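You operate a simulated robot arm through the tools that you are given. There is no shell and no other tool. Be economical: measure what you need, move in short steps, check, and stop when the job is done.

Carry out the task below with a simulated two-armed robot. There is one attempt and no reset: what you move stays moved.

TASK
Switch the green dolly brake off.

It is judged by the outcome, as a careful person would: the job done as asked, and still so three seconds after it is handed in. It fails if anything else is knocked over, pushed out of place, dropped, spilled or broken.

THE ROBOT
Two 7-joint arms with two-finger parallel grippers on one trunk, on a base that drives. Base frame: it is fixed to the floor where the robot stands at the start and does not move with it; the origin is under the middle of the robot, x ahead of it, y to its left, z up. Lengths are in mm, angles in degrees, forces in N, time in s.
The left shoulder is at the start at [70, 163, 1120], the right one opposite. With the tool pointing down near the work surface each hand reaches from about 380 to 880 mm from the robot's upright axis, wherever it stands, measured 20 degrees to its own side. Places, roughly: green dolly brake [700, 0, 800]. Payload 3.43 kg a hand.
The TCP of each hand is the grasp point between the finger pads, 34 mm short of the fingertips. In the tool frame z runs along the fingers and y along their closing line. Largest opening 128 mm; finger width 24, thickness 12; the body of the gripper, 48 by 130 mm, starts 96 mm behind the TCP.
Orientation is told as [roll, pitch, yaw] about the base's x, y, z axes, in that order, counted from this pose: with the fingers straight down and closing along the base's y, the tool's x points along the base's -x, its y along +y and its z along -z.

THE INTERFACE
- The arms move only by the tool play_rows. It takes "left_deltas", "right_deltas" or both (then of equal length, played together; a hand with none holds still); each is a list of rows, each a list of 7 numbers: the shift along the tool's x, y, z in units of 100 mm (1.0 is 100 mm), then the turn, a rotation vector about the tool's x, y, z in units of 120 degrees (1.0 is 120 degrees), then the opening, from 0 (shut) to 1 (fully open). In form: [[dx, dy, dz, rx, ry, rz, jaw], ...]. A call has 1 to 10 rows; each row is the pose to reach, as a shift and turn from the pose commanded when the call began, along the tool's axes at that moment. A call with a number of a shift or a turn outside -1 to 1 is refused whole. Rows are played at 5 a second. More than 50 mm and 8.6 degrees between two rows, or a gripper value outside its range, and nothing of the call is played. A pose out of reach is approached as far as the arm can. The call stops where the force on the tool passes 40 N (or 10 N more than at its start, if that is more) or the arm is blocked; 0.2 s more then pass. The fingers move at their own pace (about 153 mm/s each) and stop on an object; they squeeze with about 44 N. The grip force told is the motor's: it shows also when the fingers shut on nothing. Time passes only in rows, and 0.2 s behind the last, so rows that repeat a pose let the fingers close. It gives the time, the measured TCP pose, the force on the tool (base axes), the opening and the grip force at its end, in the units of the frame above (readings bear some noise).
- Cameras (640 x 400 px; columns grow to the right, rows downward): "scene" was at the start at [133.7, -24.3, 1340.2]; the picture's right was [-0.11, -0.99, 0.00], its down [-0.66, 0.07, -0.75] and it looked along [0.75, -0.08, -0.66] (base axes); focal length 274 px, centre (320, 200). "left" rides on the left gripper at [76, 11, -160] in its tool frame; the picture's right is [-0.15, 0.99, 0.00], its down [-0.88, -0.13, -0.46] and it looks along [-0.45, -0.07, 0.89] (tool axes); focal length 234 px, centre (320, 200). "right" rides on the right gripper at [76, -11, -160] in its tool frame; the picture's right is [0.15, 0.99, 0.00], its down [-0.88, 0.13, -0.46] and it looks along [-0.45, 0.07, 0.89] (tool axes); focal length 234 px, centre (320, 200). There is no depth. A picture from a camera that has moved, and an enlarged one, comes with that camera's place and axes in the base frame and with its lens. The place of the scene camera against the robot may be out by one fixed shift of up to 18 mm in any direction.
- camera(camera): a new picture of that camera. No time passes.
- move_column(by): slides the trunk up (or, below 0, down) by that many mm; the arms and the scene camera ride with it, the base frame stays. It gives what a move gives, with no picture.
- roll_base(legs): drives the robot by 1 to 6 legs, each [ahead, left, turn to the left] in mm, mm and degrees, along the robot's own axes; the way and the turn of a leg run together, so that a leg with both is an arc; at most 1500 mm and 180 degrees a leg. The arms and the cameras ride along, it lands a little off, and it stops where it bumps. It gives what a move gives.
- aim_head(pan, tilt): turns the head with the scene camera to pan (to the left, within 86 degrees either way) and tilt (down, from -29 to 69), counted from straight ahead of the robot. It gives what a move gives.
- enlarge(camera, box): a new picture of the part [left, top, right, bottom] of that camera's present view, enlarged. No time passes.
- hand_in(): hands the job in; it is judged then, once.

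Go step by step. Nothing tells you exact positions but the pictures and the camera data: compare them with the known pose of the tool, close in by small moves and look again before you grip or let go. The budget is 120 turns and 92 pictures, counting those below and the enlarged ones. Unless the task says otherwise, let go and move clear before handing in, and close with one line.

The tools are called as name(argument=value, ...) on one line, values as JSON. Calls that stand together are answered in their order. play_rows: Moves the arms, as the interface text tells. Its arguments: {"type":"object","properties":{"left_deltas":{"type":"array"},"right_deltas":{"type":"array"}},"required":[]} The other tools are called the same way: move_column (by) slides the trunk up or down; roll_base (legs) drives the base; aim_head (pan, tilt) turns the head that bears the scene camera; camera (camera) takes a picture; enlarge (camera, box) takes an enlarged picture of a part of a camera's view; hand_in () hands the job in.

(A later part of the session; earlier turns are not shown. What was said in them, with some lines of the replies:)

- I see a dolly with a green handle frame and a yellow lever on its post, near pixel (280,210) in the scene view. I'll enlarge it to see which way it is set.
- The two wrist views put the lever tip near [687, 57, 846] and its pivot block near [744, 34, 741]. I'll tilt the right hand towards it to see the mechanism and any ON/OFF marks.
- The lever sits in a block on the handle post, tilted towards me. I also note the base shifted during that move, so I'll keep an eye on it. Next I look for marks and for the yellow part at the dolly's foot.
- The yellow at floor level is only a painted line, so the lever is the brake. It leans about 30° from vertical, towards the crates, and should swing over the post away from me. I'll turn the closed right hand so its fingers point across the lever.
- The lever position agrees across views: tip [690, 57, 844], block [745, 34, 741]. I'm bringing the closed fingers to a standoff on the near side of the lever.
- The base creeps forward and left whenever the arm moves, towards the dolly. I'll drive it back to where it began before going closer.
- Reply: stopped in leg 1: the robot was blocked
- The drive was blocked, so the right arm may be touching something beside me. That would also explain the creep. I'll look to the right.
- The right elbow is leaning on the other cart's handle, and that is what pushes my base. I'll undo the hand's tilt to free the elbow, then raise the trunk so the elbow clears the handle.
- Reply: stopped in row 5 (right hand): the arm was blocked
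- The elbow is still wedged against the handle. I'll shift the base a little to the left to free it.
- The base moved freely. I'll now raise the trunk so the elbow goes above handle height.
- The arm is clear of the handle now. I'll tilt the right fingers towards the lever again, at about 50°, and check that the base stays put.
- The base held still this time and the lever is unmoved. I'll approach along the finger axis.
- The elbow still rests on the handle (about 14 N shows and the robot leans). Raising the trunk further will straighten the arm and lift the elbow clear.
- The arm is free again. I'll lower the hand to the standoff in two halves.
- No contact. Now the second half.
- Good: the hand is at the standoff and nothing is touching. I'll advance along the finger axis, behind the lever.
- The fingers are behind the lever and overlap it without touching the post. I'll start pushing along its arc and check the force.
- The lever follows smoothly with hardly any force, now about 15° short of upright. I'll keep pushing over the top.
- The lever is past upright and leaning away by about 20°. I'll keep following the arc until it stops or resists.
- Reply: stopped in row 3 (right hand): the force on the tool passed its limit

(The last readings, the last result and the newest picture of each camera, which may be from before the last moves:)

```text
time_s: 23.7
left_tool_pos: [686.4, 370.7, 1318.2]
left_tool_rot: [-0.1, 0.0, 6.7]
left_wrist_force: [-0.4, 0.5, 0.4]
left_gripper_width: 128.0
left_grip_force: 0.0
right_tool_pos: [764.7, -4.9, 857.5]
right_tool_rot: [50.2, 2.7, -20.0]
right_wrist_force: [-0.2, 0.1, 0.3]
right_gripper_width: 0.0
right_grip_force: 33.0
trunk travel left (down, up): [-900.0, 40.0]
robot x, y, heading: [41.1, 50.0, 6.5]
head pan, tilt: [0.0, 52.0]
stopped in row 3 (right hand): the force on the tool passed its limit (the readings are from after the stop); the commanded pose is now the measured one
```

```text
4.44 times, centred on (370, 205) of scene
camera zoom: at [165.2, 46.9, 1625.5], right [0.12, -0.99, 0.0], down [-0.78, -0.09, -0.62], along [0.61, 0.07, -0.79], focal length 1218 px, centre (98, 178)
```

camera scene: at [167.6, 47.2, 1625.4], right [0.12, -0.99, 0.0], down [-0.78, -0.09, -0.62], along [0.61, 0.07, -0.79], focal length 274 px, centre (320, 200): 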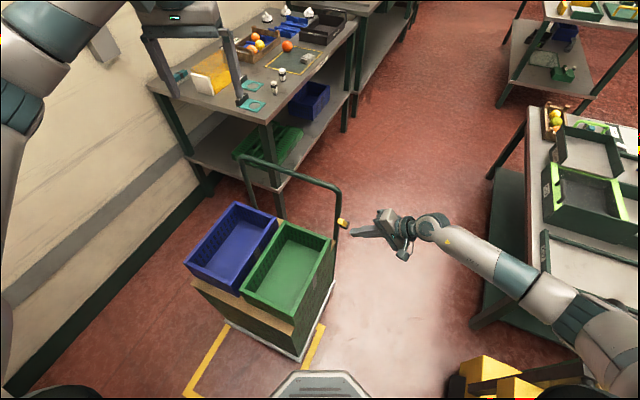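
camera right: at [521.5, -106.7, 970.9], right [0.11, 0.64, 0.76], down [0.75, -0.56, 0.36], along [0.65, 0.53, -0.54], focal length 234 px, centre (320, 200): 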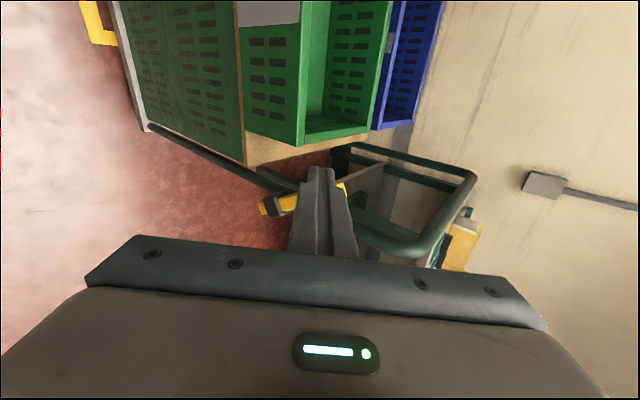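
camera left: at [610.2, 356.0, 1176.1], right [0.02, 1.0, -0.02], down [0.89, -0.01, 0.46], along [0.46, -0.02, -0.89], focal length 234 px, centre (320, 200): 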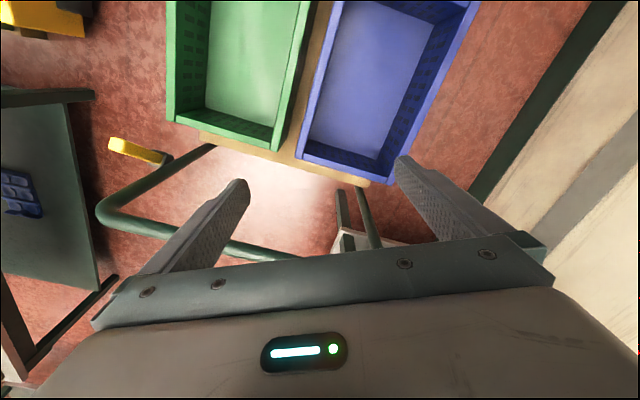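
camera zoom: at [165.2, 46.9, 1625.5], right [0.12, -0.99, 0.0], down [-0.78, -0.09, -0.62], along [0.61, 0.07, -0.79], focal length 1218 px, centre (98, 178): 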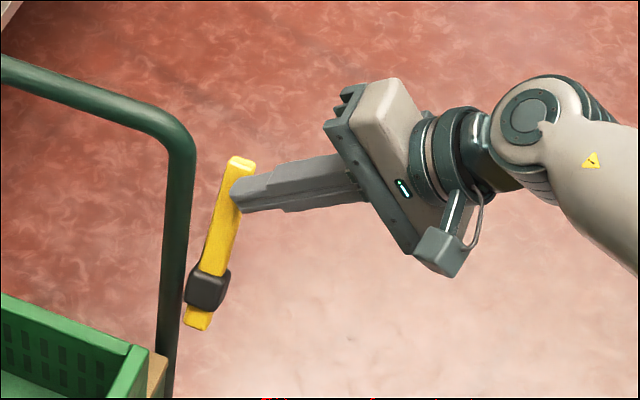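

The force limit tripped at about +32°, mirroring the start, so this is the lever's end stop. I'll back the fingers off and check that it stays there.

play_rows(right_deltas=[[0.15, 0, 0, 0, 0, 0, 0], [0.2, 0, -0.25, 0, 0, 0, 0], [0.2, 0, -0.6, 0, 0, 0, 0], [0.2, 0, -1.0, 0, 0, 0, 0], [0.2, 0, -1.0, 0, 0, 0, 0], [0.2, 0, -1.0, 0, 0, 0, 0]])

camera(camera="right")

camera(camera="scene")

enlarge(camera="scene", box=[300, 160, 440, 250])

```text
time_s: 25.1
left_tool_pos: [689.8, 369.8, 1317.5]
left_tool_rot: [0.0, 0.1, 6.7]
left_wrist_force: [-0.1, -0.1, 0.0]
left_gripper_width: 128.1
left_grip_force: 0.0
right_tool_pos: [722.0, -72.5, 920.8]
right_tool_rot: [50.0, 2.8, -20.0]
right_wrist_force: [-0.4, -0.8, -1.0]
right_gripper_width: 0.0
right_grip_force: 33.3
trunk travel left (down, up): [-900.0, 40.0]
robot x, y, heading: [42.8, 48.5, 6.6]
head pan, tilt: [0.0, 52.0]
```

```text
52 pictures are left
camera right: at [610.7, -169.7, 1019.8], right [0.11, 0.63, 0.76], down [0.75, -0.56, 0.35], along [0.65, 0.54, -0.54], focal length 234 px, centre (320, 200)
```

right: 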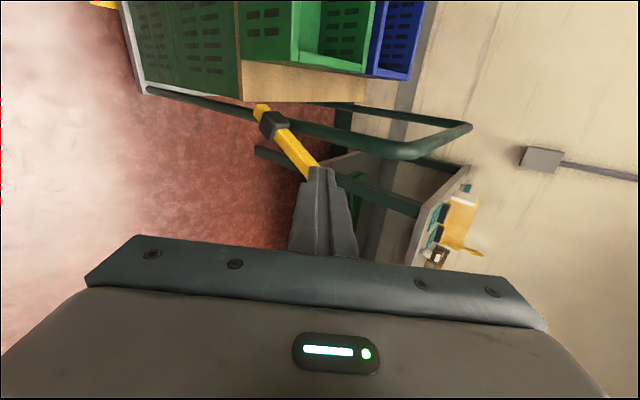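

```text
51 pictures are left
camera scene: at [168.2, 47.3, 1625.3], right [0.12, -0.99, 0.0], down [-0.78, -0.09, -0.62], along [0.61, 0.07, -0.79], focal length 274 px, centre (320, 200)
```

scene: 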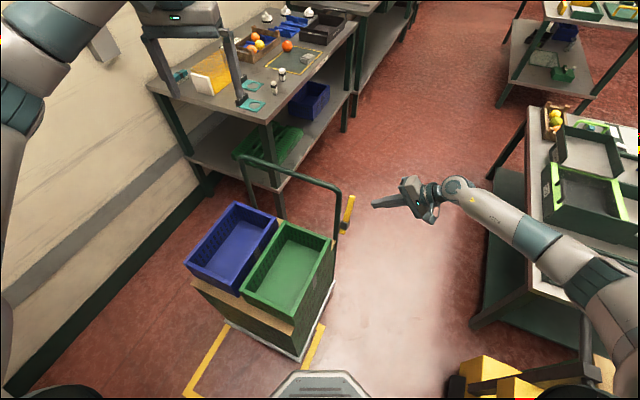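

```text
4.44 times, centred on (370, 205) of scene
camera zoom: at [168.2, 47.3, 1625.3], right [0.12, -0.99, 0.0], down [-0.78, -0.09, -0.62], along [0.61, 0.07, -0.79], focal length 1218 px, centre (98, 178)
```

zoom: 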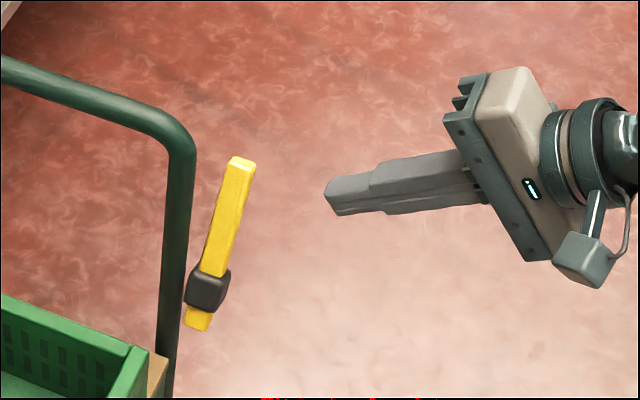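

The lever stays put, leaning away at about 31°, and the green dolly hasn't moved. Before finishing I'll check that the other cart, which my elbow touched, is still in place.

aim_head(pan=-70, tilt=62)

camera(camera="scene")

aim_head(pan=-13, tilt=41.4)

camera(camera="scene")

```text
time_s: 26.5
left_tool_pos: [688.2, 371.3, 1319.0]
left_tool_rot: [0.0, -0.1, 6.7]
left_wrist_force: [0.0, -0.2, -1.5]
left_gripper_width: 128.3
left_grip_force: 0.0
right_tool_pos: [722.7, -71.7, 921.4]
right_tool_rot: [50.0, 2.8, -19.9]
right_wrist_force: [-0.5, 0.3, -1.4]
right_gripper_width: 0.1
right_grip_force: 32.7
trunk travel left (down, up): [-900.0, 40.0]
robot x, y, heading: [45.7, 46.6, 6.7]
head pan, tilt: [-70.0, 62.0]
```

```text
49 pictures are left
camera scene: at [121.7, -19.2, 1613.2], right [-0.89, -0.45, 0.0], down [-0.4, 0.79, -0.47], along [0.21, -0.42, -0.88], focal length 274 px, centre (320, 200)
```

scene: 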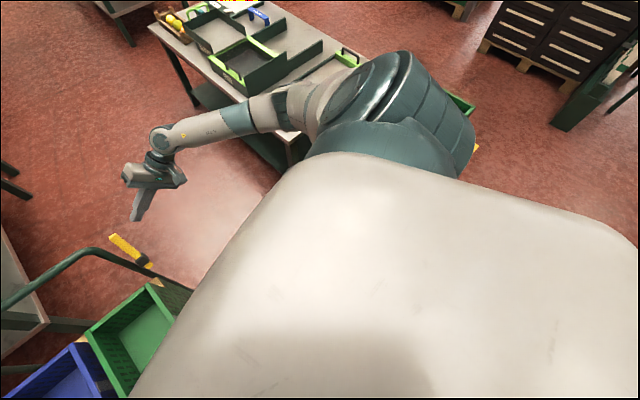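

```text
time_s: 27.8
left_tool_pos: [688.6, 370.3, 1318.8]
left_tool_rot: [0.1, 0.0, 6.7]
left_wrist_force: [0.6, 0.3, 0.3]
left_gripper_width: 127.9
left_grip_force: 0.1
right_tool_pos: [723.0, -72.0, 920.8]
right_tool_rot: [49.9, 2.8, -20.0]
right_wrist_force: [-0.5, 0.6, 0.2]
right_gripper_width: 0.2
right_grip_force: 33.4
trunk travel left (down, up): [-900.0, 40.0]
robot x, y, heading: [43.7, 51.6, 6.7]
head pan, tilt: [-13.0, 41.4]
```

```text
48 pictures are left
camera scene: at [176.4, 29.0, 1640.1], right [-0.11, -0.99, 0.0], down [-0.66, 0.07, -0.75], along [0.74, -0.08, -0.66], focal length 274 px, centre (320, 200)
```

scene: 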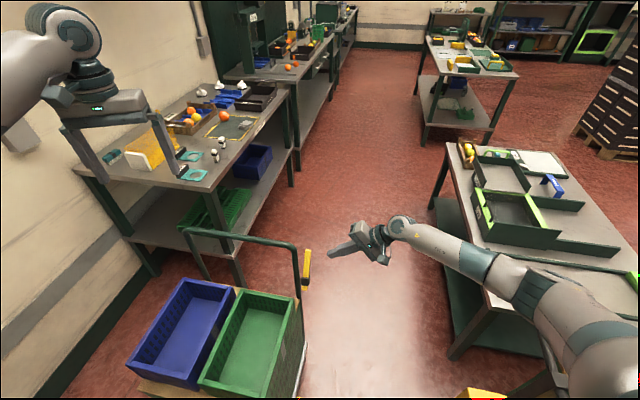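

hand_in()

```text
The job is handed in.
```

I pushed the green dolly's brake lever across to its other end stop and let go, and it stayed there. There were no ON/OFF marks, so I took the opposite stop as "off". The green dolly didn't move. My right elbow pressed on the other cart's handle for a while; later views showed no shift in that cart, but I had none from before the first contact to compare.
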